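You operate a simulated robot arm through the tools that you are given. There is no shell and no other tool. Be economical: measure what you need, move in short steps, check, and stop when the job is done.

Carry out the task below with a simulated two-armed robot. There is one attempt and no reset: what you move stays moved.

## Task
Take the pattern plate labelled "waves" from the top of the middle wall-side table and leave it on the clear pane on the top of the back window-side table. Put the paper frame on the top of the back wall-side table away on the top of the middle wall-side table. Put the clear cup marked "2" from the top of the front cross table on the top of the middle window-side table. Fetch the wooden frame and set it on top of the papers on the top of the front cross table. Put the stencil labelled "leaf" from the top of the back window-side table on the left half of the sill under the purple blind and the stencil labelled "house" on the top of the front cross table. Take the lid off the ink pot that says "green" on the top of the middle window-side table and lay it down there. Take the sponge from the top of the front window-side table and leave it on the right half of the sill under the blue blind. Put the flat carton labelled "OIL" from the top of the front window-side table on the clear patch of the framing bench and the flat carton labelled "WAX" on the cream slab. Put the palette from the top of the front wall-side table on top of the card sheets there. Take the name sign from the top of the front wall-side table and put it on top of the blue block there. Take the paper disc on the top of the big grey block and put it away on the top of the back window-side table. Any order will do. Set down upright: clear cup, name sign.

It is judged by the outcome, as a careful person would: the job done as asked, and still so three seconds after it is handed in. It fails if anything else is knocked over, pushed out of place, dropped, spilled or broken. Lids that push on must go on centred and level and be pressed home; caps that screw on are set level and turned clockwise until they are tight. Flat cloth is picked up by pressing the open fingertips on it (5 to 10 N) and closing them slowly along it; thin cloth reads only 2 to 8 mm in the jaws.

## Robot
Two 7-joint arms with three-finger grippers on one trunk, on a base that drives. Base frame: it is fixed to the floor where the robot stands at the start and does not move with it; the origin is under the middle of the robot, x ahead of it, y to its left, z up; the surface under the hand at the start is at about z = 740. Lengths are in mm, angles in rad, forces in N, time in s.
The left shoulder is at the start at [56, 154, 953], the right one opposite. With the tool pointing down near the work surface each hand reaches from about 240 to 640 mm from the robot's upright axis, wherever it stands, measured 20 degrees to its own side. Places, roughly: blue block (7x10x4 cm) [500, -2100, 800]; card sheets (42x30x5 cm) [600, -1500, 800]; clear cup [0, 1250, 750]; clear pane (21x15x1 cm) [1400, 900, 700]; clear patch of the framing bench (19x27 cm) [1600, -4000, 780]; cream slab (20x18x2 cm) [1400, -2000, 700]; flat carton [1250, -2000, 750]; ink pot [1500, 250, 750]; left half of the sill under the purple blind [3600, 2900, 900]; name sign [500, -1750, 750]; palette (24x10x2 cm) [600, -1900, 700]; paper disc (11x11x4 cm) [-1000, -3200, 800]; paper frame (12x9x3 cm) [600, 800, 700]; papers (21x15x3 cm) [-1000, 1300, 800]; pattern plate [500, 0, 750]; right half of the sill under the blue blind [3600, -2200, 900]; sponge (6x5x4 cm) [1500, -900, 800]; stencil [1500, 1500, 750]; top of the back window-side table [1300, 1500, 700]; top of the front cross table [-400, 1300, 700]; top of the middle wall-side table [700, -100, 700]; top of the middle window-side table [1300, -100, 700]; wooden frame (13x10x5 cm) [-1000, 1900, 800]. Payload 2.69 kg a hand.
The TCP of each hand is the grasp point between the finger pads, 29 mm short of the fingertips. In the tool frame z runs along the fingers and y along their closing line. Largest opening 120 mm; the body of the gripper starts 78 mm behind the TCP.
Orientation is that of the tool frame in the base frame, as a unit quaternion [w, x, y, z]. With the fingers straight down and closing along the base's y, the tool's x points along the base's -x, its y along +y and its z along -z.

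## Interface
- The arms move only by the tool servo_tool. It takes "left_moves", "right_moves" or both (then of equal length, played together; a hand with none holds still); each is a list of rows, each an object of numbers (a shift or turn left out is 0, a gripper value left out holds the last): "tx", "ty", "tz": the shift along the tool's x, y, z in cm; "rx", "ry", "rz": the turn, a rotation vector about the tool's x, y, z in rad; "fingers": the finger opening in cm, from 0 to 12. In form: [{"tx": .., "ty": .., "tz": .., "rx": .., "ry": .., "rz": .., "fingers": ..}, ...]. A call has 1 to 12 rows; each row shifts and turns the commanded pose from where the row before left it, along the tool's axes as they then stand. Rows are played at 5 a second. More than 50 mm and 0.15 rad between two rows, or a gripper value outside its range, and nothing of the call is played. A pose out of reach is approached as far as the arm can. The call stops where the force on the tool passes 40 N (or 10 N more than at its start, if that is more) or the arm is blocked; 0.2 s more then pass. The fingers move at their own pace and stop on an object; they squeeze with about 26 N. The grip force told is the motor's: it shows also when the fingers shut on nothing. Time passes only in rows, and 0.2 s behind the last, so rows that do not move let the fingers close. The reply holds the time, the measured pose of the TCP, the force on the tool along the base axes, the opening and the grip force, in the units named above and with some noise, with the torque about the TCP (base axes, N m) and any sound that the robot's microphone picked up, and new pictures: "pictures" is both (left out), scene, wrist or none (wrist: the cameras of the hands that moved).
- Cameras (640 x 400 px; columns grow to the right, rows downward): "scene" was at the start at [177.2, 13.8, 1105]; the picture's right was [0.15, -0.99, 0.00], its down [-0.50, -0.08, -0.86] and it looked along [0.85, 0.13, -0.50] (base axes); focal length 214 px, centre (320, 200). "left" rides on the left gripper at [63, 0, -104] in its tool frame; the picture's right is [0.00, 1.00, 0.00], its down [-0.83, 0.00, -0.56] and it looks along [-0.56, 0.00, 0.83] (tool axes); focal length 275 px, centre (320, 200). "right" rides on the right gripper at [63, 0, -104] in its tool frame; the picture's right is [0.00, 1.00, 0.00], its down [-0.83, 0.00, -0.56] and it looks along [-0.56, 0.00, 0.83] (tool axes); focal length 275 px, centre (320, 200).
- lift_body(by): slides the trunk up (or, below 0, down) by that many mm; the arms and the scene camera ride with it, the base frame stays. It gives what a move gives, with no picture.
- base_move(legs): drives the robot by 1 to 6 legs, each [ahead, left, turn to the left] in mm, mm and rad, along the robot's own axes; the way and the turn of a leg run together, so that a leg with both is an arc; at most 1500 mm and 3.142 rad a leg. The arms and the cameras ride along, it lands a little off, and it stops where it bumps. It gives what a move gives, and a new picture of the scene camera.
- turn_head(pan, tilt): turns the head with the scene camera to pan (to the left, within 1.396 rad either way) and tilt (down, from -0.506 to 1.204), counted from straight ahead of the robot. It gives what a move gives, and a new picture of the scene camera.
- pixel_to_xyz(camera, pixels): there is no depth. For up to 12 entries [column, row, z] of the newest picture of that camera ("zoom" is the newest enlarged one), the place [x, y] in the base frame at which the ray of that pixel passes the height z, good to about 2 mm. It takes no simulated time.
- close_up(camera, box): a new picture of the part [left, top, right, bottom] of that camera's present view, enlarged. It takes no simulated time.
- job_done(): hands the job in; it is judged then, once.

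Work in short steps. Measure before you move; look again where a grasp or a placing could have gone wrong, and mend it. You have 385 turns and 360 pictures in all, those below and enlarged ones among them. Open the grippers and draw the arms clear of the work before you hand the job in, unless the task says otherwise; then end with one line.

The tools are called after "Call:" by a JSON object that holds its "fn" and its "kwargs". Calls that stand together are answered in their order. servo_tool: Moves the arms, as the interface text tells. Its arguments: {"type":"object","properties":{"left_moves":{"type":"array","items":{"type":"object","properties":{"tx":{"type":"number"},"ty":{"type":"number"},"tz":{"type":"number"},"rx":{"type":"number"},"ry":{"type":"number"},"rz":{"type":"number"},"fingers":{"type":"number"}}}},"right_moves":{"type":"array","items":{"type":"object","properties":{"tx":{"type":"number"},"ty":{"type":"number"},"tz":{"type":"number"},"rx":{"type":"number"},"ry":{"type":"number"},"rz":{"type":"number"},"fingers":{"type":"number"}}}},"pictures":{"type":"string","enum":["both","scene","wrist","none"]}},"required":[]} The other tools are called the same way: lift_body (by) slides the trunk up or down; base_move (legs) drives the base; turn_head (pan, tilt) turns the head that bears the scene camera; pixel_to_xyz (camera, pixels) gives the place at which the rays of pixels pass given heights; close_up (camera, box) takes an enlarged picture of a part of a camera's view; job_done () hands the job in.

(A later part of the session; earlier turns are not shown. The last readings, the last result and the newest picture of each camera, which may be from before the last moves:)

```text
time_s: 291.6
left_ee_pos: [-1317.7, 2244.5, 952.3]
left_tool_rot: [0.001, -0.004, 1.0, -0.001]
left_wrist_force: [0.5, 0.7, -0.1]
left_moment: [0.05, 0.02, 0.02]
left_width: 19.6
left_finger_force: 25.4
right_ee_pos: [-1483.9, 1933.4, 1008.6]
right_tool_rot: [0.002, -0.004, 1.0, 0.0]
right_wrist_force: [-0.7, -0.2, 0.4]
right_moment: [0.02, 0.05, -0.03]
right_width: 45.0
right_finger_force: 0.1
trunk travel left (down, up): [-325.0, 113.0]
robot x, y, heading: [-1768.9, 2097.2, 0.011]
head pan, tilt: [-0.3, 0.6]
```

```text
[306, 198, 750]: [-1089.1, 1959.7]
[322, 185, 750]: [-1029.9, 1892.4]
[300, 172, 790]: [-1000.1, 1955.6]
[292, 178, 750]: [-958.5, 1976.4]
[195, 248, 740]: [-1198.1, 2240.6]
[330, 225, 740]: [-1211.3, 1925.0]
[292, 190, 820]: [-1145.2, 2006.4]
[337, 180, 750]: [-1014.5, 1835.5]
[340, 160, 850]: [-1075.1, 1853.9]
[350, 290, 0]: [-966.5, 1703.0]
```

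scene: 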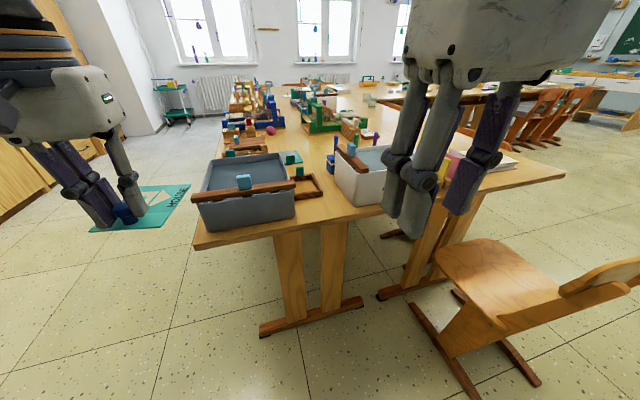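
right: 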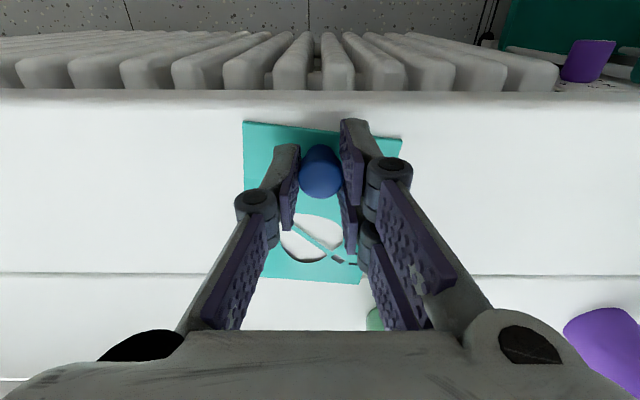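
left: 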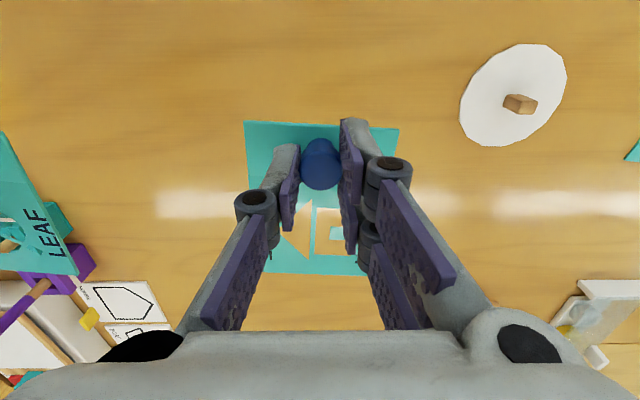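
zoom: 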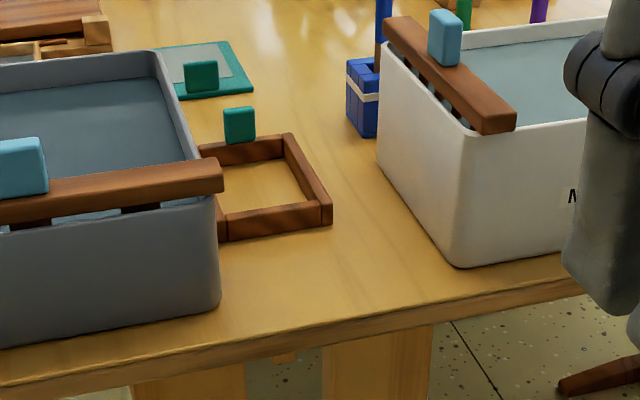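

Handle at about (-990,1950). I drive 220 mm forward and bring the right hand above it.

Call:
{"fn": "base_move", "kwargs": {"legs": [[220, 0, -0.008]]}}

Call:
{"fn": "servo_tool", "kwargs": {"right_moves": [{"tx": -4.5}, {"tx": -4.5}, {"tx": -4.5}, {"tx": -4.5, "ty": 1}, {"tx": -2, "tz": 3}, {"tz": 4}], "pictures": "both"}}

```text
time_s: 293.3
left_ee_pos: [-1096.9, 2243.5, 950.5]
left_tool_rot: [0.0, -0.001, 1.0, -0.001]
left_wrist_force: [0.7, 0.0, -1.3]
left_moment: [-0.01, 0.03, -0.04]
left_width: 19.6
left_finger_force: 26.1
right_ee_pos: [-1266.5, 1932.3, 1008.0]
right_tool_rot: [0.001, -0.001, 1.0, -0.002]
right_wrist_force: [0.4, -0.4, 0.3]
right_moment: [-0.01, -0.02, -0.02]
right_width: 44.9
right_finger_force: 0.1
trunk travel left (down, up): [-325.0, 113.0]
robot x, y, heading: [-1550.6, 2094.8, 0.0]
head pan, tilt: [-0.3, 0.6]
```

scene: 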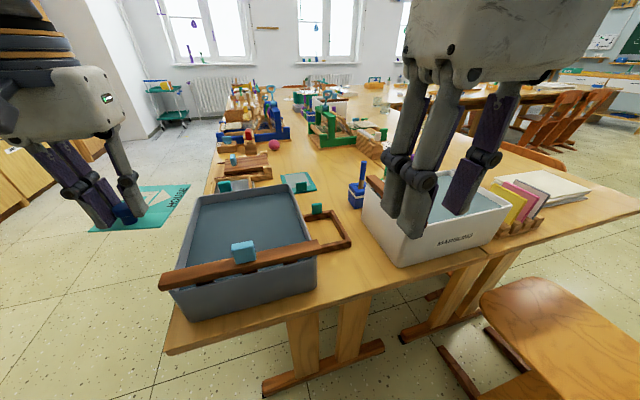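

```text
time_s: 294.7
left_ee_pos: [-1097.9, 2242.6, 952.9]
left_tool_rot: [0.0, -0.001, 1.0, -0.001]
left_wrist_force: [-0.3, 0.7, -1.2]
left_moment: [0.01, 0.03, 0.01]
left_width: 19.3
left_finger_force: 25.8
right_ee_pos: [-1065.8, 1943.6, 939.4]
right_tool_rot: [0.003, -0.001, 1.0, 0.0]
right_wrist_force: [-0.2, 0.4, -0.5]
right_moment: [-0.01, -0.01, 0.0]
right_width: 44.9
right_finger_force: 0.0
trunk travel left (down, up): [-325.0, 113.0]
robot x, y, heading: [-1551.0, 2095.2, 0.004]
head pan, tilt: [-0.3, 0.6]
```

scene: 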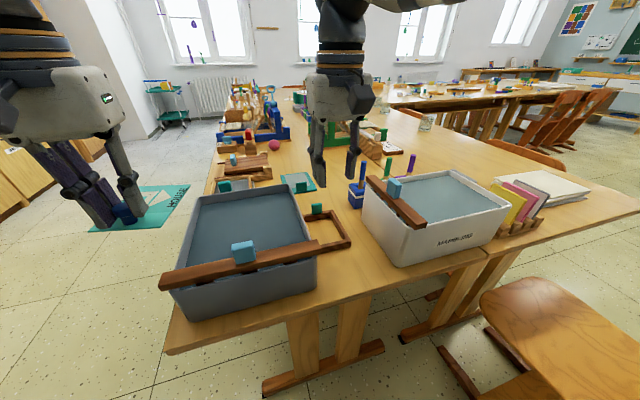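
right: 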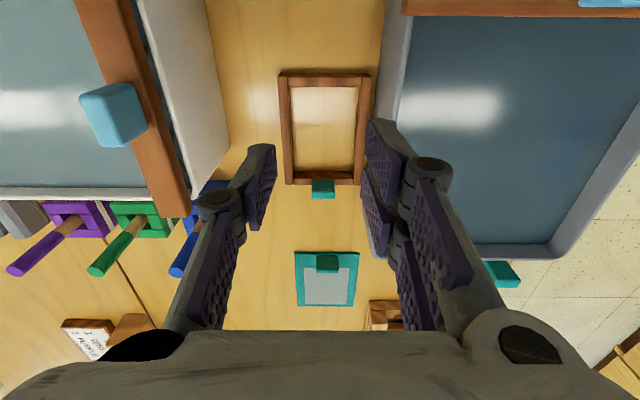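

The frame and its handle (323,187) are clear in the right view. I measure them.

Call:
{"fn": "pixel_to_xyz", "kwargs": {"camera": "right", "pixels": [[323, 192, 790], [323, 181, 765], [312, 182, 780], [335, 182, 780], [280, 74, 755], [370, 76, 755], [286, 184, 755], [362, 183, 755], [232, 148, 740], [375, 110, 820]]}}

Call:
{"fn": "pixel_to_xyz", "kwargs": {"camera": "scene", "pixels": [[317, 205, 790], [317, 213, 765], [350, 245, 750], [338, 210, 750], [545, 186, 770], [592, 190, 770], [535, 208, 770]]}}

Call:
{"fn": "close_up", "kwargs": {"camera": "right", "box": [240, 50, 420, 220]}}

```text
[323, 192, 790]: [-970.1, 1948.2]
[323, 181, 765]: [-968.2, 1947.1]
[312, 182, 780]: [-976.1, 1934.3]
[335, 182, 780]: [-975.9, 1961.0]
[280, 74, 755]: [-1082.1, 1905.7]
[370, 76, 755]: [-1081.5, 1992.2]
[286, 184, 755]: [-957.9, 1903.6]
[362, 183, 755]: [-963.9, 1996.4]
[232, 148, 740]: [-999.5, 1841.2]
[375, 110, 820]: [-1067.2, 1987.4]
```

```text
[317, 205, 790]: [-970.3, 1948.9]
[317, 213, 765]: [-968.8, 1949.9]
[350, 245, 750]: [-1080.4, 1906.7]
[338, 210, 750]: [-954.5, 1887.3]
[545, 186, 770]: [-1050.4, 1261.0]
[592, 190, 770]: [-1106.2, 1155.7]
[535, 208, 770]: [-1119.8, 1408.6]
```

```text
2.35 times, centred on (330, 135) of right
```

zoom: 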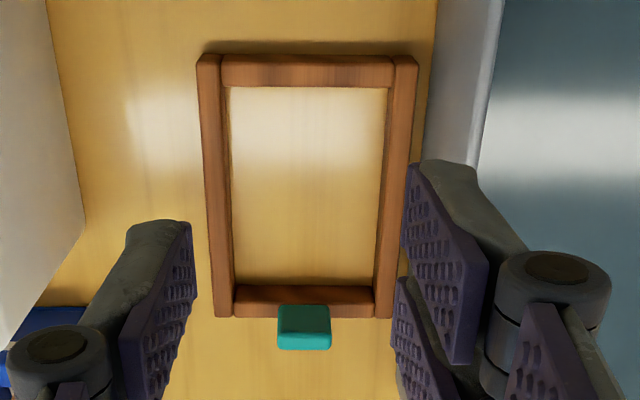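

The handle stands at (-970,1948), z up to ≈790; between the tubs only the narrow side of the gripper fits, so I'll close along x. I creep forward 20 mm, centre over the handle and start turning the hand clockwise.

Call:
{"fn": "base_move", "kwargs": {"legs": [[22, 0, 0]]}}

Call:
{"fn": "servo_tool", "kwargs": {"right_moves": [{"tx": -2.5, "tz": 3}, {"tx": -2.5, "tz": 2}, {"tx": -2.4, "ty": 0.4}, {"rz": 0.1428}, {"rz": 0.1428}, {"rz": 0.1428}, {"rz": 0.1428}, {"rz": 0.1428}, {"rz": 0.1428}], "pictures": "none"}}

Call:
{"fn": "servo_tool", "kwargs": {"right_moves": [{"rz": 0.1428}, {"rz": 0.1428}, {"rz": 0.1428}, {"rz": 0.1428}, {"rz": 0.1428}, {}], "pictures": "both"}}

```text
time_s: 295.5
left_ee_pos: [-1076.1, 2242.5, 951.3]
left_tool_rot: [-0.001, -0.001, 1.0, -0.001]
left_wrist_force: [0.3, 0.0, -1.0]
left_moment: [-0.01, 0.06, -0.04]
left_width: 19.6
left_finger_force: 25.9
right_ee_pos: [-1043.7, 1943.6, 939.7]
right_tool_rot: [0.001, -0.001, 1.0, -0.001]
right_wrist_force: [-0.3, 0.1, -0.2]
right_moment: [-0.01, 0.02, 0.03]
right_width: 45.1
right_finger_force: 0.0
trunk travel left (down, up): [-325.0, 113.0]
robot x, y, heading: [-1534.9, 2095.9, -0.002]
head pan, tilt: [-0.3, 0.6]
```

scene: 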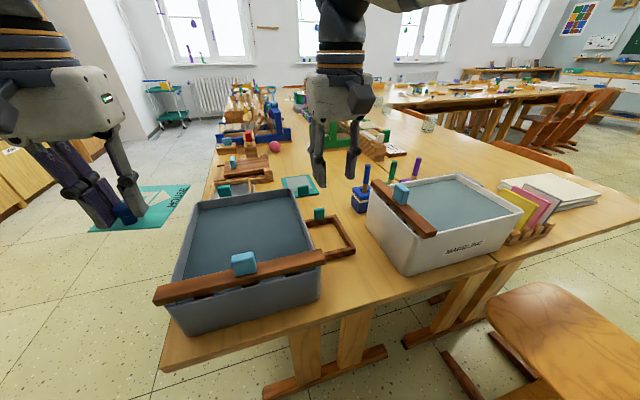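

```text
time_s: 297.5
left_ee_pos: [-1077.2, 2242.5, 952.8]
left_tool_rot: [0.0, -0.002, 1.0, 0.0]
left_wrist_force: [-0.2, 1.1, -0.4]
left_moment: [0.0, 0.04, 0.04]
left_width: 19.6
left_finger_force: 25.9
right_ee_pos: [-970.9, 1948.6, 890.7]
right_tool_rot: [0.003, 0.416, 0.91, 0.001]
right_wrist_force: [-0.1, 0.6, 0.1]
right_moment: [0.02, 0.01, 0.0]
right_width: 45.0
right_finger_force: 0.0
trunk travel left (down, up): [-325.0, 113.0]
robot x, y, heading: [-1529.7, 2092.0, 0.001]
head pan, tilt: [-0.3, 0.6]
```

```text
time_s: 298.9
left_ee_pos: [-1077.0, 2243.3, 953.0]
left_tool_rot: [0.0, 0.0, 1.0, -0.002]
left_wrist_force: [0.3, -0.5, -0.7]
left_moment: [0.0, 0.03, 0.03]
left_width: 19.5
left_finger_force: 25.5
right_ee_pos: [-971.1, 1948.7, 891.1]
right_tool_rot: [0.002, 0.708, 0.707, 0.002]
right_wrist_force: [0.0, 0.2, 0.0]
right_moment: [-0.01, 0.02, -0.03]
right_width: 45.3
right_finger_force: 0.1
trunk travel left (down, up): [-325.0, 113.0]
robot x, y, heading: [-1532.6, 2096.5, 0.004]
head pan, tilt: [-0.3, 0.6]
```

scene: 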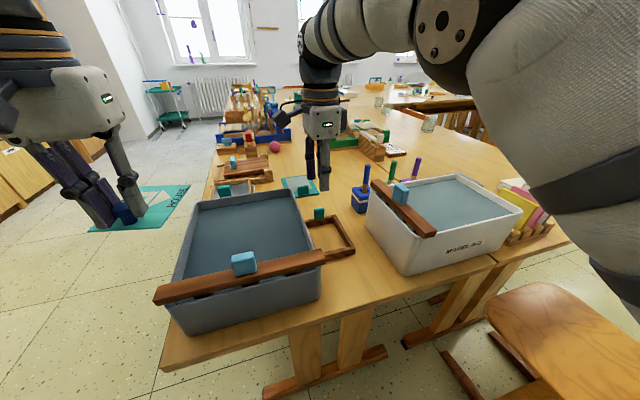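
right: 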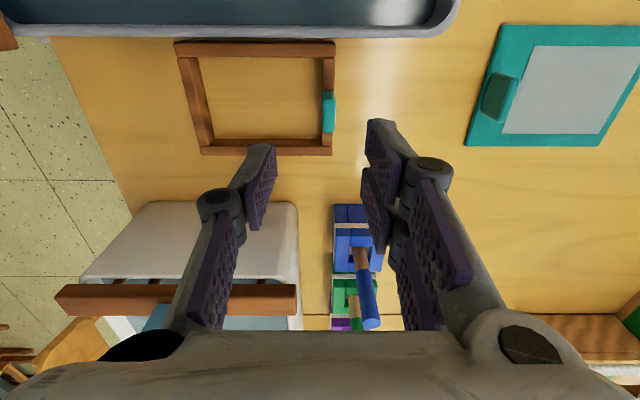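

Reached fully. I measure handle and the blue brush box nearby in this view.

Call:
{"fn": "pixel_to_xyz", "kwargs": {"camera": "right", "pixels": [[328, 104, 785], [328, 120, 785], [323, 112, 785], [335, 112, 785], [334, 205, 770], [370, 205, 770], [372, 322, 850], [215, 202, 860], [296, 205, 860]]}}

Call:
{"fn": "close_up", "kwargs": {"camera": "right", "box": [260, 60, 420, 160]}}

```text
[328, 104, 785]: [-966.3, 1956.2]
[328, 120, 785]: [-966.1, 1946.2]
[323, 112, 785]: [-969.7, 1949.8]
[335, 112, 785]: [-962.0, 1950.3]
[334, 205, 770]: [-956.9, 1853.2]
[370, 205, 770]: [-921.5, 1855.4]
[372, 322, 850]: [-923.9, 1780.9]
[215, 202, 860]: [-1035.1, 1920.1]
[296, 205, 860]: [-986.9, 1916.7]
```

```text
4.00 times, centred on (340, 110) of right
```

zoom: 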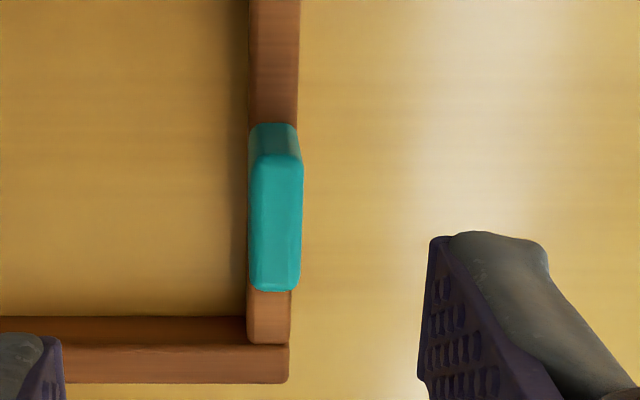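

Handle centre (-967,1950). I descend to z≈776 and close along x.

Call:
{"fn": "servo_tool", "kwargs": {"right_moves": [{"ty": 0.4, "tx": 0.15, "fingers": 5}, {"tz": 4}, {"tz": 4}, {"tz": 2}, {"tz": 1.4}, {"fingers": 0}, {}, {}], "pictures": "both"}}

```text
time_s: 300.7
left_ee_pos: [-1076.3, 2241.9, 952.5]
left_tool_rot: [0.0, -0.001, 1.0, -0.001]
left_wrist_force: [0.0, -0.3, -0.6]
left_moment: [-0.02, 0.02, 0.02]
left_width: 19.5
left_finger_force: 26.3
right_ee_pos: [-965.6, 1949.2, 775.5]
right_tool_rot: [0.002, 0.707, 0.707, 0.001]
right_wrist_force: [-0.2, 0.2, 0.5]
right_moment: [0.03, -0.03, 0.01]
right_width: 9.6
right_finger_force: 26.6
trunk travel left (down, up): [-325.0, 113.0]
robot x, y, heading: [-1534.4, 2094.8, 0.004]
head pan, tilt: [-0.3, 0.6]
```

scene: 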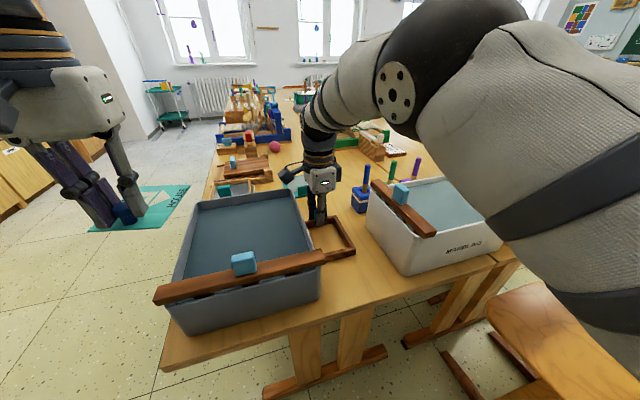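
right: 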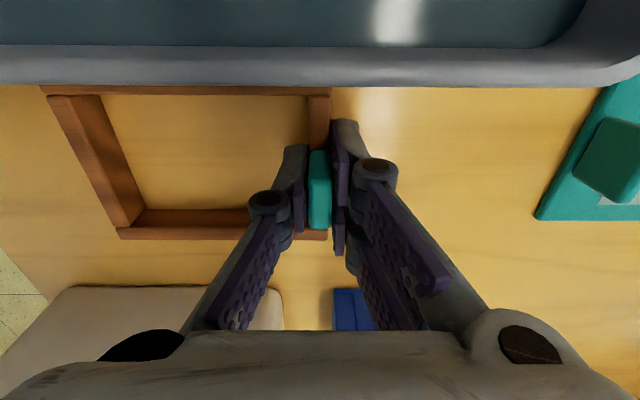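

Gripped (9.6 mm). I lift straight up and check that it hangs level.

Call:
{"fn": "servo_tool", "kwargs": {"right_moves": [{"tz": -2}, {"tz": -3}, {"tz": -4}, {"tz": -4}, {"tz": -4}], "pictures": "both"}}

```text
time_s: 301.9
left_ee_pos: [-1077.2, 2242.9, 953.3]
left_tool_rot: [0.0, -0.001, 1.0, -0.002]
left_wrist_force: [0.1, -0.1, -1.3]
left_moment: [0.01, 0.0, -0.01]
left_width: 19.7
left_finger_force: 25.9
right_ee_pos: [-968.4, 1949.4, 947.2]
right_tool_rot: [0.002, 0.706, 0.708, 0.001]
right_wrist_force: [0.3, 0.3, -1.1]
right_moment: [0.02, -0.02, 0.0]
right_width: 9.4
right_finger_force: 25.4
trunk travel left (down, up): [-325.0, 113.0]
robot x, y, heading: [-1530.8, 2094.9, 0.0]
head pan, tilt: [-0.3, 0.6]
```

scene: 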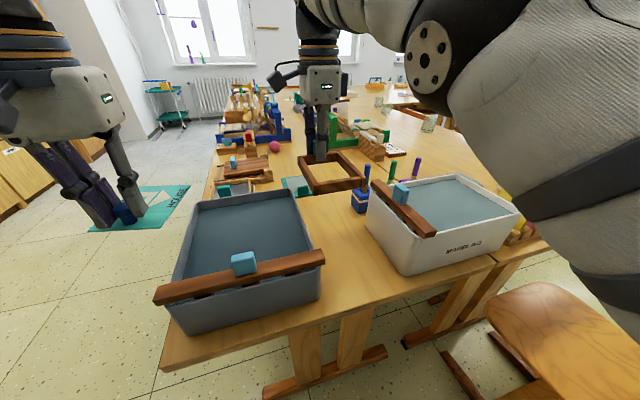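
right: 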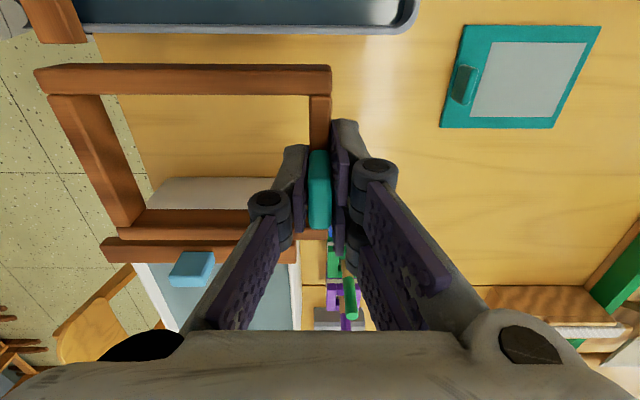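

It hangs level. Papers lie near (-1060,1280) on the front cross table; I plan to stand at its south-west corner. I measure the west chair for that.

Call:
{"fn": "pixel_to_xyz", "kwargs": {"camera": "scene", "pixels": [[490, 312, 440], [545, 295, 440], [600, 385, 440], [400, 345, 0], [495, 262, 740], [200, 365, 740]]}}

Call:
{"fn": "base_move", "kwargs": {"legs": [[-500, 0, 0]]}}

Call:
{"fn": "turn_head", "kwargs": {"pan": -0.75, "tilt": 0.5}}

```text
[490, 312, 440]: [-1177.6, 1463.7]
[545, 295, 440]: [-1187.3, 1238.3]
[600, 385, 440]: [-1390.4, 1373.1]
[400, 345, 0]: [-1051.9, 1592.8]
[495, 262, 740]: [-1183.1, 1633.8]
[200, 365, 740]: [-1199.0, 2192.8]
```

```text
time_s: 304.9
left_ee_pos: [-1579.5, 2241.3, 952.0]
left_tool_rot: [0.0, 0.001, 1.0, -0.002]
left_wrist_force: [0.1, -0.4, 0.4]
left_moment: [0.01, 0.02, -0.01]
left_width: 19.3
left_finger_force: 26.2
right_ee_pos: [-1471.2, 1946.2, 946.6]
right_tool_rot: [0.002, 0.708, 0.707, 0.001]
right_wrist_force: [0.1, -0.1, 0.1]
right_moment: [0.01, -0.02, -0.02]
right_width: 9.5
right_finger_force: 25.9
trunk travel left (down, up): [-325.0, 113.0]
robot x, y, heading: [-2034.5, 2095.1, -0.007]
head pan, tilt: [-0.3, 0.6]
```

scene: 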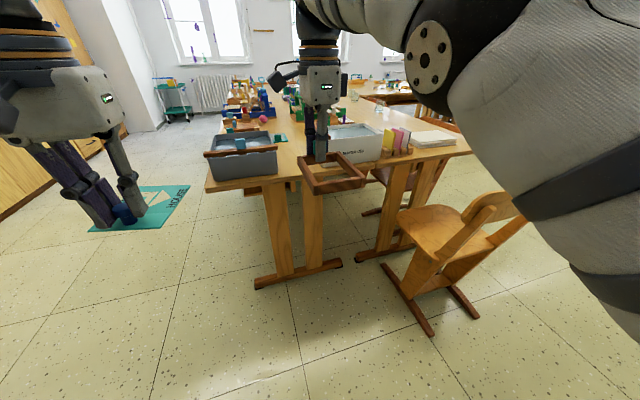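

```text
time_s: 305.8
left_ee_pos: [-1579.5, 2240.7, 951.8]
left_tool_rot: [0.0, 0.0, 1.0, -0.002]
left_wrist_force: [0.5, -0.2, 0.2]
left_moment: [0.03, -0.01, -0.04]
left_width: 19.6
left_finger_force: 26.1
right_ee_pos: [-1470.7, 1946.6, 947.4]
right_tool_rot: [0.003, 0.708, 0.707, 0.001]
right_wrist_force: [-0.9, -0.5, -0.5]
right_moment: [-0.01, -0.03, 0.03]
right_width: 9.1
right_finger_force: 25.5
trunk travel left (down, up): [-325.0, 113.0]
robot x, y, heading: [-2031.1, 2094.6, -0.006]
head pan, tilt: [-0.75, 0.499]
```

scene: 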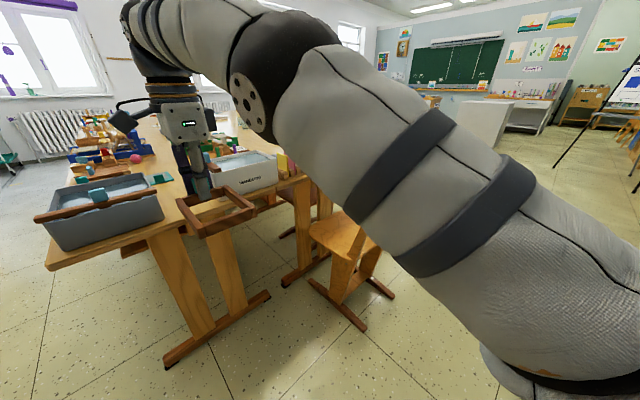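

The west chair covers y 1200–1480, so I go around it: slide to y≈700, turn toward the corner and look.

Call:
{"fn": "base_move", "kwargs": {"legs": [[0, -1395, 0], [0, 0, 0.9]]}}

Call:
{"fn": "turn_head", "kwargs": {"pan": -0.2, "tilt": 0.5}}

```text
time_s: 318.9
left_ee_pos: [-1866.3, 1154.7, 952.5]
left_tool_rot: [0.0, -0.432, 0.902, 0.0]
left_wrist_force: [0.2, -0.2, 0.0]
left_moment: [-0.01, 0.02, -0.03]
left_width: 19.6
left_finger_force: 25.9
right_ee_pos: [-1568.8, 1056.8, 946.1]
right_tool_rot: [0.002, 0.332, 0.943, 0.002]
right_wrist_force: [0.1, 0.3, -1.3]
right_moment: [0.02, -0.05, -0.01]
right_width: 9.2
right_finger_force: 25.9
trunk travel left (down, up): [-325.0, 113.0]
robot x, y, heading: [-2035.8, 709.7, 0.9]
head pan, tilt: [-0.75, 0.499]
```

scene: 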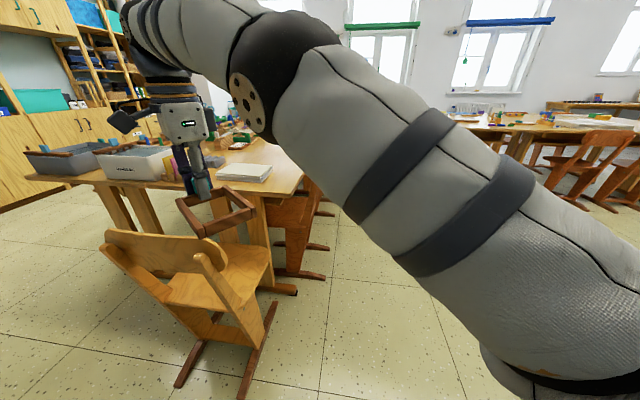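

```text
time_s: 319.9
left_ee_pos: [-1866.5, 1155.6, 952.0]
left_tool_rot: [0.001, -0.432, 0.902, -0.001]
left_wrist_force: [-0.3, 0.6, -0.8]
left_moment: [0.0, 0.0, 0.0]
left_width: 19.4
left_finger_force: 26.7
right_ee_pos: [-1568.8, 1057.4, 946.9]
right_tool_rot: [0.002, 0.333, 0.943, 0.003]
right_wrist_force: [0.5, 0.1, -1.0]
right_moment: [0.03, -0.05, 0.02]
right_width: 9.2
right_finger_force: 25.8
trunk travel left (down, up): [-325.0, 113.0]
robot x, y, heading: [-2036.7, 708.6, 0.894]
head pan, tilt: [-0.201, 0.499]
```

scene: 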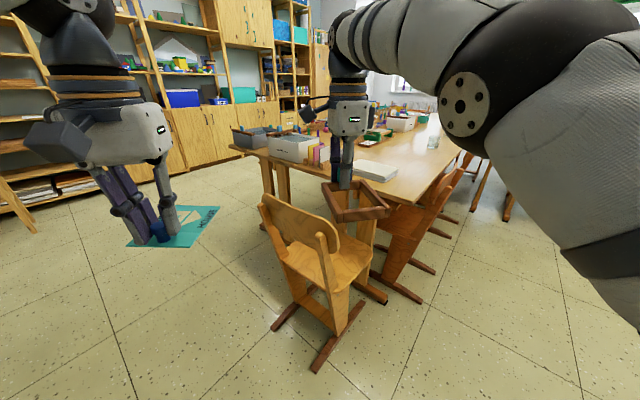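

I measure papers, table corner and both chairs in this view (with a zoom).

Call:
{"fn": "close_up", "kwargs": {"camera": "scene", "box": [230, 120, 490, 380]}}

Call:
{"fn": "pixel_to_xyz", "kwargs": {"camera": "scene", "pixels": [[362, 160, 770], [398, 173, 770], [384, 182, 770], [352, 169, 770], [408, 203, 740], [232, 147, 740], [450, 175, 740], [318, 372, 0], [272, 328, 0], [386, 302, 0], [420, 302, 0]]}}

```text
1.54 times, centred on (360, 250) of scene
```

zoom: 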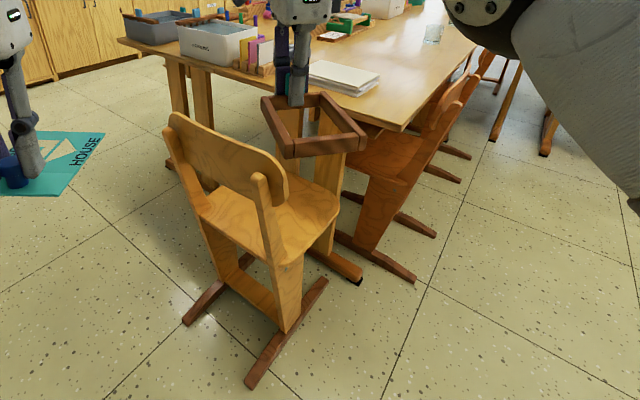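

```text
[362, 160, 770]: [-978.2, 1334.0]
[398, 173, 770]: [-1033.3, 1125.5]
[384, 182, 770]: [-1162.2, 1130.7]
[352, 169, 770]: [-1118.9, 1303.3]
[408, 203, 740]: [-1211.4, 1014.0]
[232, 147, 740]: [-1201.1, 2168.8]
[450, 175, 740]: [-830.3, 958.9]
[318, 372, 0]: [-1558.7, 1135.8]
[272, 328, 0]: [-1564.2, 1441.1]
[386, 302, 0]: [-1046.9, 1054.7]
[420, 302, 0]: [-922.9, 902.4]
```

Papers are centred near (-1075,1225). I go to about (-1420,790), clear of both chairs, and turn to heading 1.2.

Call:
{"fn": "base_move", "kwargs": {"legs": [[0, -429, 0], [440, 0, 0], [0, 0, 0.3]]}}

Call:
{"fn": "servo_tool", "kwargs": {"right_moves": [{}], "pictures": "wrist"}}

```text
time_s: 327.0
left_ee_pos: [-1391.2, 1261.7, 951.5]
left_tool_rot: [0.001, -0.562, 0.827, 0.0]
left_wrist_force: [-0.3, 0.1, -0.9]
left_moment: [-0.03, -0.05, 0.02]
left_width: 19.3
left_finger_force: 25.7
right_ee_pos: [-1077.5, 1253.6, 946.1]
right_tool_rot: [0.002, 0.187, 0.982, 0.002]
right_wrist_force: [0.6, 0.2, -0.8]
right_moment: [0.0, -0.05, 0.02]
right_width: 9.4
right_finger_force: 26.2
trunk travel left (down, up): [-325.0, 113.0]
robot x, y, heading: [-1420.4, 783.9, 1.187]
head pan, tilt: [-0.201, 0.499]
```

scene: 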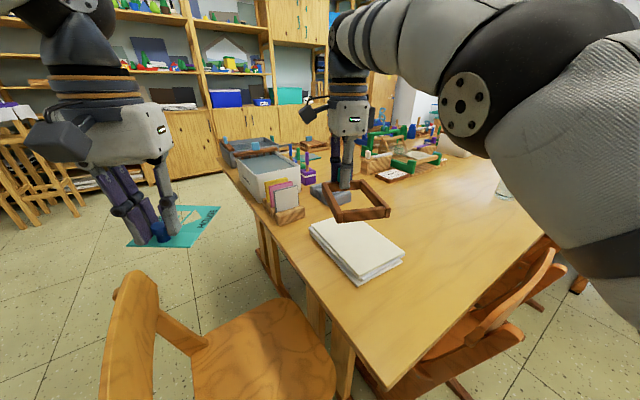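

```text
time_s: 327.4
left_ee_pos: [-1392.0, 1260.0, 951.9]
left_tool_rot: [0.001, -0.562, 0.827, 0.0]
left_wrist_force: [0.2, 0.0, -0.5]
left_moment: [0.03, 0.01, -0.04]
left_width: 19.4
left_finger_force: 25.1
right_ee_pos: [-1075.5, 1255.1, 946.3]
right_tool_rot: [0.0, 0.187, 0.982, 0.001]
right_wrist_force: [0.8, 0.2, -0.1]
right_moment: [0.02, 0.02, 0.0]
right_width: 9.2
right_finger_force: 25.8
trunk travel left (down, up): [-325.0, 113.0]
robot x, y, heading: [-1419.0, 782.5, 1.195]
head pan, tilt: [-0.201, 0.499]
```

right: 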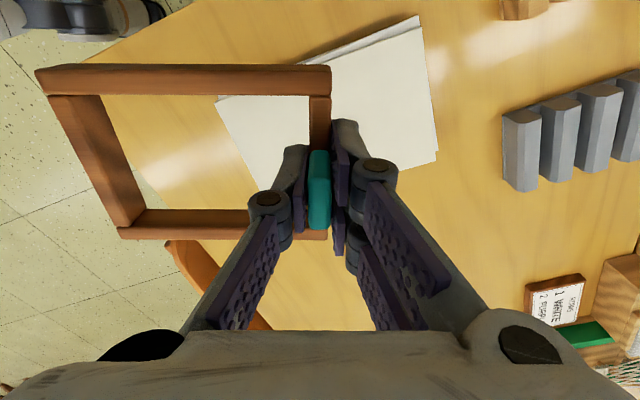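

Papers are clear now. I measure their corners in both views.

Call:
{"fn": "pixel_to_xyz", "kwargs": {"camera": "scene", "pixels": [[310, 222, 770], [354, 219, 770], [404, 252, 770], [362, 281, 770], [310, 222, 765], [404, 252, 765], [362, 281, 765], [340, 270, 740], [360, 388, 740]]}}

Call:
{"fn": "pixel_to_xyz", "kwargs": {"camera": "right", "pixels": [[418, 17, 770], [437, 155, 770], [217, 100, 770], [437, 155, 760], [217, 100, 760]]}}

Call:
{"fn": "close_up", "kwargs": {"camera": "scene", "box": [280, 160, 480, 310]}}

```text
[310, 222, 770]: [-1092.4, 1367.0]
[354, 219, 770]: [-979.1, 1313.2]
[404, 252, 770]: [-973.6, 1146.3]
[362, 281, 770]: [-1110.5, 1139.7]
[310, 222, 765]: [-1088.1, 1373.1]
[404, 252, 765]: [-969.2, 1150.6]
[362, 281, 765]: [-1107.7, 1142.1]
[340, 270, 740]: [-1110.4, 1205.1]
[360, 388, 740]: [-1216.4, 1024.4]
```

```text
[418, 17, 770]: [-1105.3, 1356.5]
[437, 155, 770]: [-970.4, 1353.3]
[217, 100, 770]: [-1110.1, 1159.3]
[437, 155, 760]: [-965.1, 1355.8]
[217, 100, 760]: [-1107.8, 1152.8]
```

```text
2.67 times, centred on (380, 235) of scene
```

zoom: 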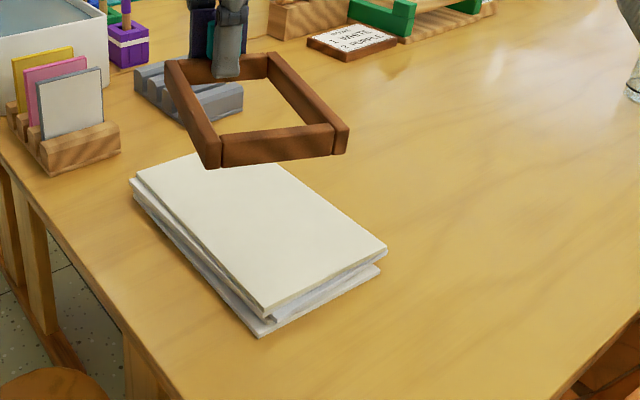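

Papers: x −1110…−970, y 1140…1360, top ≈768. I turn the frame parallel to them and bring the TCP to (-1050,1269), so the frame's centre is at (-1050,1215), then lower to z≈830.

Call:
{"fn": "servo_tool", "kwargs": {"right_moves": [{"rz": -0.125}, {"rz": -0.125}, {"rz": -0.126}, {"tx": -2.5, "ty": 1.4}, {"tz": 4}, {"tz": 4}, {"tz": 3.5}, {}], "pictures": "both"}}

```text
time_s: 329.2
left_ee_pos: [-1392.0, 1260.8, 951.4]
left_tool_rot: [0.001, -0.562, 0.827, 0.0]
left_wrist_force: [0.1, -0.8, -0.6]
left_moment: [-0.03, 0.02, 0.02]
left_width: 19.5
left_finger_force: 25.7
right_ee_pos: [-1057.7, 1257.9, 829.5]
right_tool_rot: [0.001, 0.0, 1.0, 0.002]
right_wrist_force: [-0.3, -0.5, -0.8]
right_moment: [0.01, 0.0, 0.01]
right_width: 9.3
right_finger_force: 26.4
right hand out of reach, approached as far as the arm can: row 4
trunk travel left (down, up): [-325.0, 113.0]
robot x, y, heading: [-1421.3, 781.2, 1.19]
head pan, tilt: [-0.201, 0.499]
```

scene: 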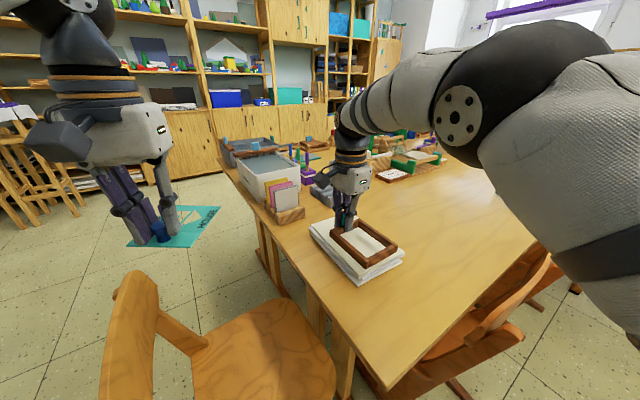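
right: 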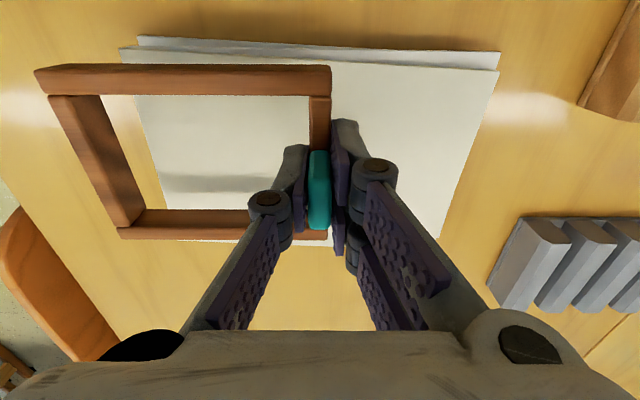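

I shift 22 mm further in y and 17 mm in x now that the hand is lower, and look.

Call:
{"fn": "servo_tool", "kwargs": {"right_moves": [{"ty": 2.2, "tx": -1.5}, {}], "pictures": "both"}}

```text
time_s: 329.8
left_ee_pos: [-1391.3, 1260.7, 952.8]
left_tool_rot: [0.0, -0.562, 0.827, -0.001]
left_wrist_force: [-0.4, 0.0, -0.3]
left_moment: [0.01, 0.01, -0.01]
left_width: 19.3
left_finger_force: 25.8
right_ee_pos: [-1043.9, 1280.0, 830.1]
right_tool_rot: [0.002, -0.001, 1.0, 0.002]
right_wrist_force: [-0.3, -0.6, -1.0]
right_moment: [0.03, 0.02, 0.01]
right_width: 9.5
right_finger_force: 25.7
trunk travel left (down, up): [-325.0, 113.0]
robot x, y, heading: [-1422.6, 786.7, 1.193]
head pan, tilt: [-0.201, 0.499]
```

scene: 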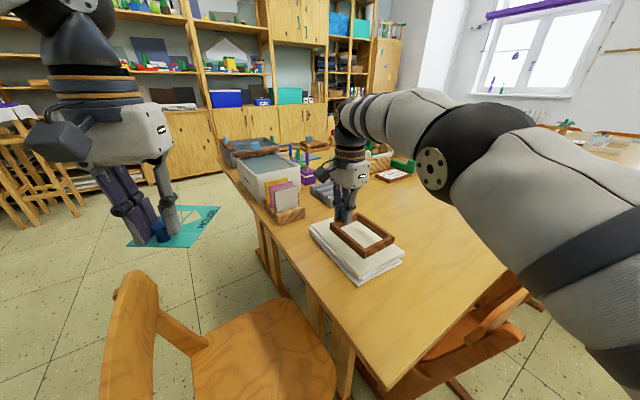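
right: 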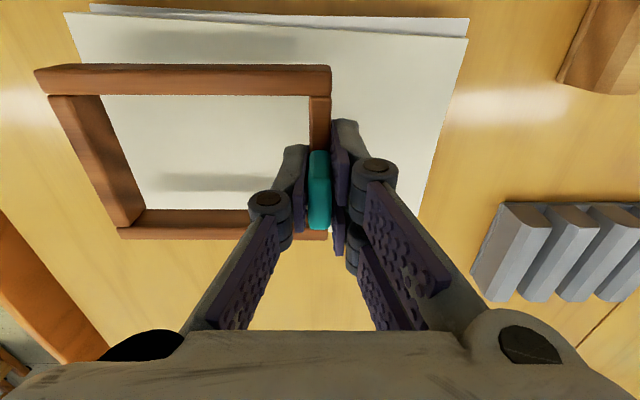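

I check the papers' far edge (about row 212 at col 420) against the frame's far beam.

Call:
{"fn": "pixel_to_xyz", "kwargs": {"camera": "right", "pixels": [[418, 212, 768], [466, 38, 768], [65, 15, 768], [330, 240, 800], [122, 238, 800], [35, 75, 805], [330, 66, 805]]}}

Call:
{"fn": "close_up", "kwargs": {"camera": "right", "box": [30, 0, 480, 281]}}

```text
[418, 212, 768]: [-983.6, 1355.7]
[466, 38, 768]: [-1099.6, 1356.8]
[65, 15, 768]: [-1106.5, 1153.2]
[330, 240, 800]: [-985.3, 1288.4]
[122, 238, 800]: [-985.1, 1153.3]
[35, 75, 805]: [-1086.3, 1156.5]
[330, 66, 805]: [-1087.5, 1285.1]
```

```text
1.42 times, centred on (255, 140) of right
```

zoom: 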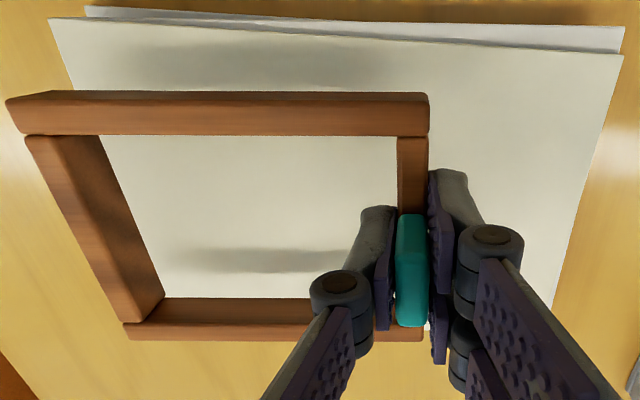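

Frame is centred across, but 20 mm more in +y is better. I shift and lower to just above.

Call:
{"fn": "servo_tool", "kwargs": {"right_moves": [{"ty": 2}, {"tz": 1.5}, {"tz": 0.5}, {}], "pictures": "none"}}

Call:
{"fn": "servo_tool", "kwargs": {"right_moves": [{"tz": 0.3}, {"tz": 0.2}, {}], "pictures": "none"}}

```text
time_s: 330.8
left_ee_pos: [-1390.5, 1260.6, 952.9]
left_tool_rot: [0.0, -0.562, 0.827, -0.002]
left_wrist_force: [-0.6, 0.7, -0.2]
left_moment: [-0.03, -0.01, -0.01]
left_width: 19.6
left_finger_force: 26.1
right_ee_pos: [-1043.1, 1288.9, 808.5]
right_tool_rot: [0.0, 0.001, 1.0, 0.001]
right_wrist_force: [0.0, -0.2, -0.3]
right_moment: [0.0, 0.02, -0.01]
right_width: 9.0
right_finger_force: 26.0
right hand out of reach, approached as far as the arm can: row 1
trunk travel left (down, up): [-325.0, 113.0]
robot x, y, heading: [-1420.5, 782.9, 1.194]
head pan, tilt: [-0.201, 0.499]
```

```text
time_s: 331.6
left_ee_pos: [-1391.2, 1258.7, 952.2]
left_tool_rot: [0.002, -0.562, 0.827, -0.001]
left_wrist_force: [-0.9, -0.2, 0.5]
left_moment: [0.02, 0.04, 0.03]
left_width: 19.4
left_finger_force: 26.5
right_ee_pos: [-1043.5, 1288.7, 806.0]
right_tool_rot: [0.003, 0.001, 1.0, 0.005]
right_wrist_force: [3.7, 2.3, 20.6]
right_moment: [0.01, 0.48, -0.03]
right_width: 9.4
right_finger_force: 26.0
trunk travel left (down, up): [-325.0, 113.0]
robot x, y, heading: [-1419.9, 782.5, 1.193]
head pan, tilt: [-0.201, 0.499]
```

Contact with the papers (20 N). I ease, release and rise straight up.

Call:
{"fn": "servo_tool", "kwargs": {"right_moves": [{"tz": -0.1}, {"fingers": 2.6}, {"fingers": 4}, {"tz": -3}, {"tz": -4}, {"tz": -4}, {"tz": -3}], "pictures": "both"}}

```text
time_s: 333.2
left_ee_pos: [-1391.1, 1261.2, 951.5]
left_tool_rot: [0.0, -0.562, 0.827, 0.0]
left_wrist_force: [0.1, -0.4, 0.1]
left_moment: [-0.02, 0.01, 0.0]
left_width: 19.5
left_finger_force: 25.8
right_ee_pos: [-1054.2, 1260.2, 937.3]
right_tool_rot: [0.002, 0.001, 1.0, 0.002]
right_wrist_force: [0.0, 0.5, 0.0]
right_moment: [0.04, 0.0, 0.01]
right_width: 39.8
right_finger_force: 0.1
right hand out of reach, approached as far as the arm can: row 5, 6, 7
trunk travel left (down, up): [-325.0, 113.0]
robot x, y, heading: [-1420.3, 781.2, 1.19]
head pan, tilt: [-0.201, 0.499]
```

scene: 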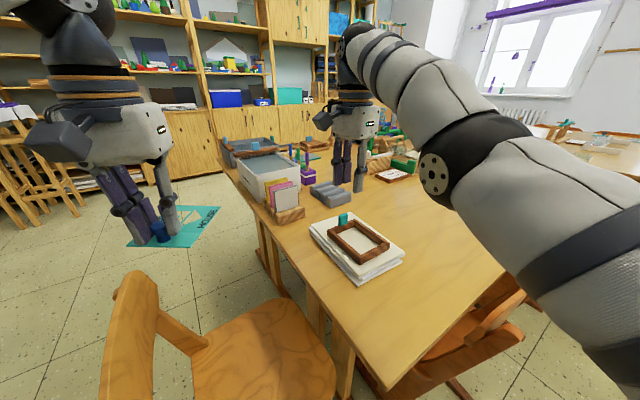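
right: 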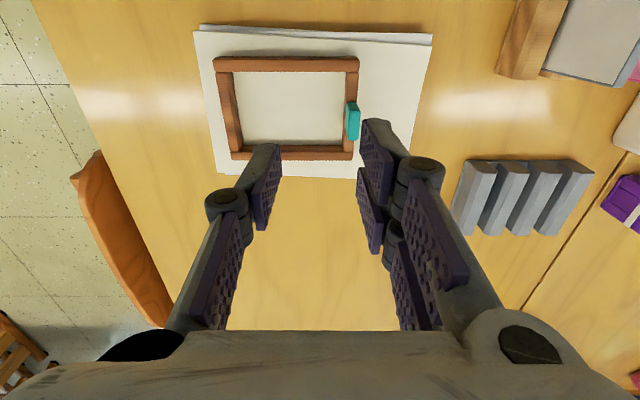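

The frame rests squarely on the papers. Next the house stencil: I turn right 0.96 rad so the left hand comes over the free table area near (-935,1080).

Call:
{"fn": "base_move", "kwargs": {"legs": [[0, 0, -0.96]]}}

Call:
{"fn": "turn_head", "kwargs": {"pan": 0.25, "tilt": 0.6}}

Call:
{"fn": "servo_tool", "kwargs": {"left_moves": [{}], "pictures": "wrist"}}

```text
time_s: 336.1
left_ee_pos: [-1011.3, 1030.4, 951.9]
left_tool_rot: [0.0, -0.113, 0.994, -0.002]
left_wrist_force: [-0.2, 0.0, 0.7]
left_moment: [-0.01, 0.0, 0.0]
left_width: 19.5
left_finger_force: 25.8
right_ee_pos: [-820.1, 753.1, 936.2]
right_tool_rot: [0.001, 0.465, 0.885, 0.0]
right_wrist_force: [0.1, 0.1, 0.2]
right_moment: [0.03, -0.01, 0.03]
right_width: 40.1
right_finger_force: 0.1
trunk travel left (down, up): [-325.0, 113.0]
robot x, y, heading: [-1422.1, 784.2, 0.228]
head pan, tilt: [-0.201, 0.499]
```

scene: 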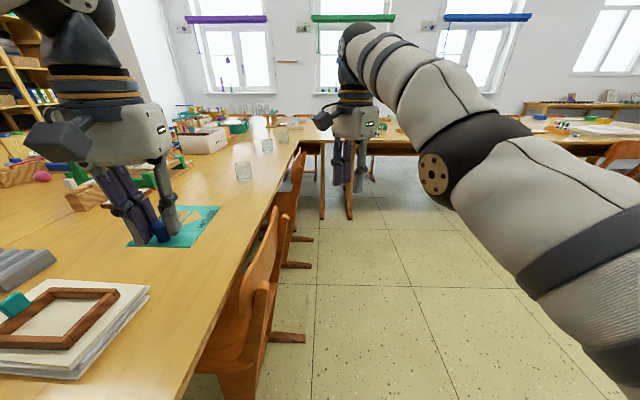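

```text
time_s: 337.0
left_ee_pos: [-1011.9, 1030.4, 952.1]
left_tool_rot: [0.0, -0.113, 0.994, -0.001]
left_wrist_force: [0.4, 0.5, -0.1]
left_moment: [0.0, -0.01, 0.02]
left_width: 19.6
left_finger_force: 26.3
right_ee_pos: [-820.7, 754.5, 936.8]
right_tool_rot: [0.001, 0.465, 0.885, 0.001]
right_wrist_force: [-0.4, 0.1, -0.2]
right_moment: [0.03, -0.02, 0.0]
right_width: 40.1
right_finger_force: 0.1
trunk travel left (down, up): [-325.0, 113.0]
robot x, y, heading: [-1419.9, 781.0, 0.226]
head pan, tilt: [0.25, 0.6]
```

scene: 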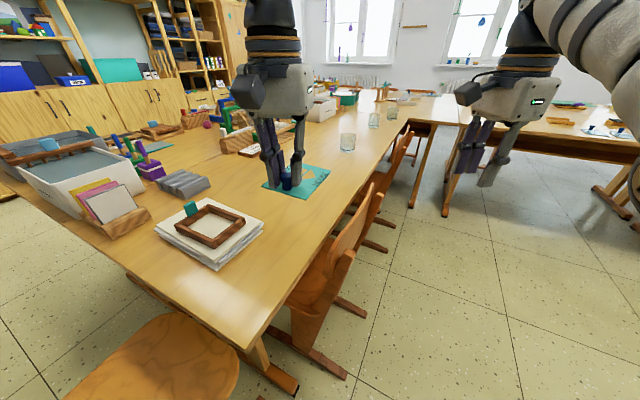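

```text
time_s: 337.4
left_ee_pos: [-1012.3, 1030.4, 952.2]
left_tool_rot: [0.001, -0.113, 0.994, -0.001]
left_wrist_force: [0.0, -0.7, -0.3]
left_moment: [-0.03, -0.02, -0.01]
left_width: 19.4
left_finger_force: 25.8
right_ee_pos: [-822.3, 752.9, 937.5]
right_tool_rot: [0.002, 0.465, 0.885, 0.001]
right_wrist_force: [0.1, 0.4, 0.0]
right_moment: [0.0, -0.06, -0.01]
right_width: 40.0
right_finger_force: 0.2
trunk travel left (down, up): [-325.0, 113.0]
robot x, y, heading: [-1420.2, 784.9, 0.223]
head pan, tilt: [0.25, 0.6]
```

left: 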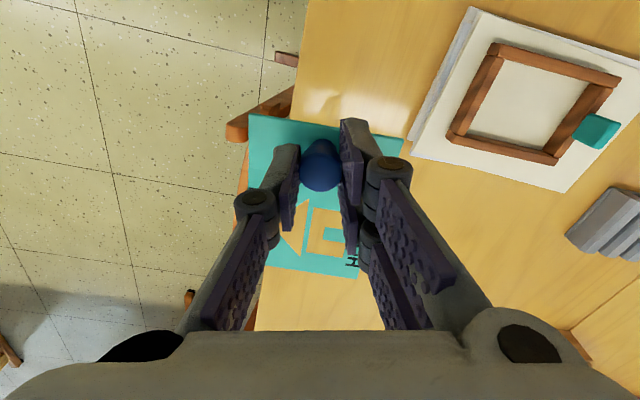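

I move the stencil forward 91 mm and 35 mm left, then lower it to the table.

Call:
{"fn": "servo_tool", "kwargs": {"left_moves": [{"tx": -4, "ty": 1.5}, {"tx": -4, "ty": 2}, {"tx": -1.1, "tz": 4}, {"tz": 4}, {"tz": 4}, {"tz": 3}, {}], "pictures": "both"}}

```text
time_s: 339.0
left_ee_pos: [-931.6, 1085.7, 800.8]
left_tool_rot: [0.0, -0.114, 0.993, -0.001]
left_wrist_force: [0.3, -0.9, -0.3]
left_moment: [-0.01, 0.0, 0.01]
left_width: 19.2
left_finger_force: 26.5
right_ee_pos: [-820.2, 753.7, 937.7]
right_tool_rot: [0.002, 0.465, 0.885, 0.001]
right_wrist_force: [-0.5, -0.7, -0.4]
right_moment: [0.0, 0.01, -0.02]
right_width: 40.1
right_finger_force: 0.1
trunk travel left (down, up): [-325.0, 113.0]
robot x, y, heading: [-1423.2, 782.3, 0.228]
head pan, tilt: [0.25, 0.6]
```

scene: 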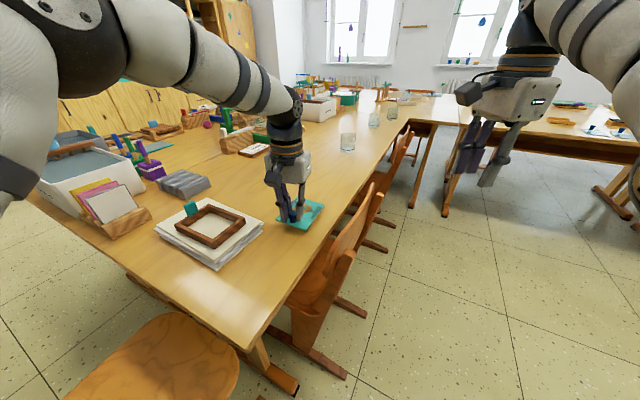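
left: 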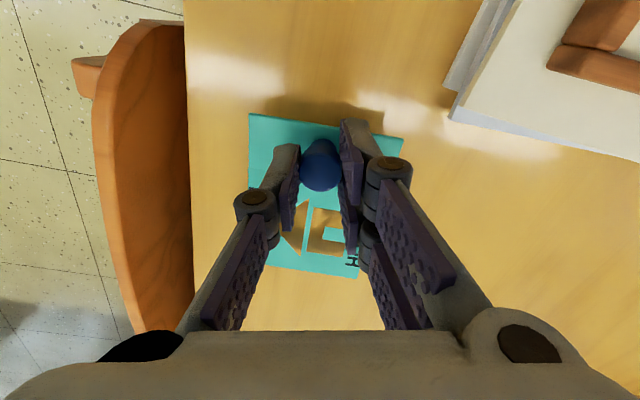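

Clear of papers and edge. Down to contact (expected at z≈779), then release.

Call:
{"fn": "servo_tool", "kwargs": {"left_moves": [{"tz": 1.5}, {"tz": 0.4}, {}], "pictures": "none"}}

Call:
{"fn": "servo_tool", "kwargs": {"left_moves": [{"tz": 0.2}, {"tz": 0.1}, {}], "pictures": "none"}}

```text
time_s: 339.8
left_ee_pos: [-931.9, 1084.9, 783.0]
left_tool_rot: [0.0, -0.113, 0.994, -0.001]
left_wrist_force: [-0.2, 2.2, 4.6]
left_moment: [-0.12, -0.46, 0.08]
left_width: 19.6
left_finger_force: 25.8
right_ee_pos: [-820.7, 753.4, 937.6]
right_tool_rot: [0.002, 0.465, 0.885, 0.001]
right_wrist_force: [-0.1, 0.2, 0.2]
right_moment: [-0.02, 0.02, -0.02]
right_width: 40.1
right_finger_force: 0.1
trunk travel left (down, up): [-325.0, 113.0]
robot x, y, heading: [-1417.5, 783.9, 0.227]
head pan, tilt: [0.25, 0.6]
```

```text
time_s: 340.6
left_ee_pos: [-932.1, 1085.0, 781.4]
left_tool_rot: [0.001, -0.114, 0.994, -0.001]
left_wrist_force: [-2.2, 1.5, 8.8]
left_moment: [0.01, 0.04, 0.01]
left_width: 19.3
left_finger_force: 26.7
right_ee_pos: [-821.0, 752.5, 937.3]
right_tool_rot: [0.002, 0.465, 0.885, 0.001]
right_wrist_force: [-0.3, 1.0, 0.0]
right_moment: [0.03, 0.03, 0.02]
right_width: 39.9
right_finger_force: 0.0
trunk travel left (down, up): [-325.0, 113.0]
robot x, y, heading: [-1422.0, 783.0, 0.228]
head pan, tilt: [0.25, 0.6]
```

Call:
{"fn": "servo_tool", "kwargs": {"left_moves": [{"fingers": 4.5}, {}, {"tz": -4}, {"tz": -4.5}, {"tz": -4.5}, {"tz": -3, "tx": 3}, {"tx": 4}], "pictures": "scene"}}

Call:
{"fn": "close_up", "kwargs": {"camera": "scene", "box": [240, 80, 480, 230]}}

```text
time_s: 342.2
left_ee_pos: [-998.9, 1070.2, 940.8]
left_tool_rot: [0.002, -0.114, 0.993, 0.0]
left_wrist_force: [-0.9, 0.5, 0.3]
left_moment: [0.02, -0.03, -0.04]
left_width: 44.9
left_finger_force: 0.0
right_ee_pos: [-821.7, 753.2, 936.3]
right_tool_rot: [0.002, 0.465, 0.885, 0.001]
right_wrist_force: [-0.6, 0.3, 0.2]
right_moment: [0.03, -0.02, 0.0]
right_width: 40.0
right_finger_force: 0.0
trunk travel left (down, up): [-325.0, 113.0]
robot x, y, heading: [-1417.2, 784.3, 0.226]
head pan, tilt: [0.25, 0.6]
```

scene: 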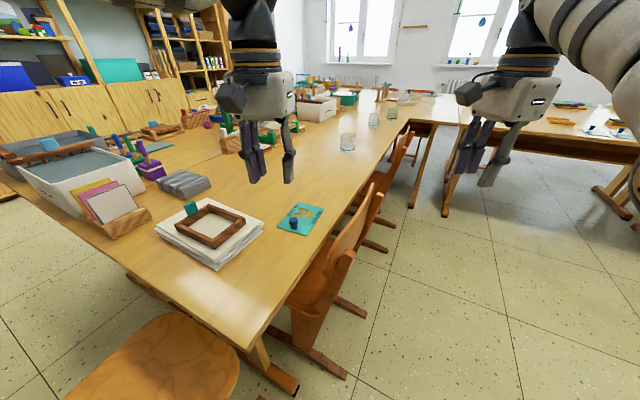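

```text
2.67 times, centred on (360, 155) of scene
```

zoom: 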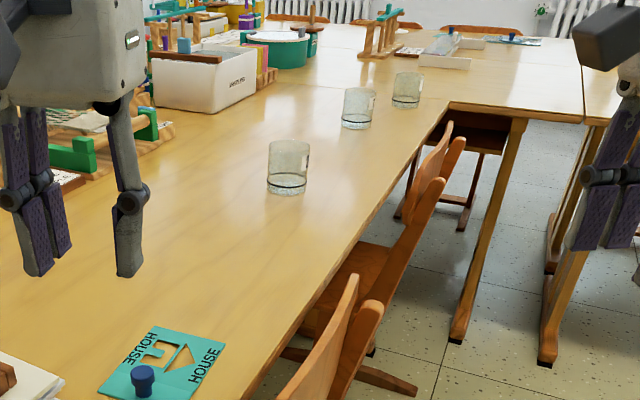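

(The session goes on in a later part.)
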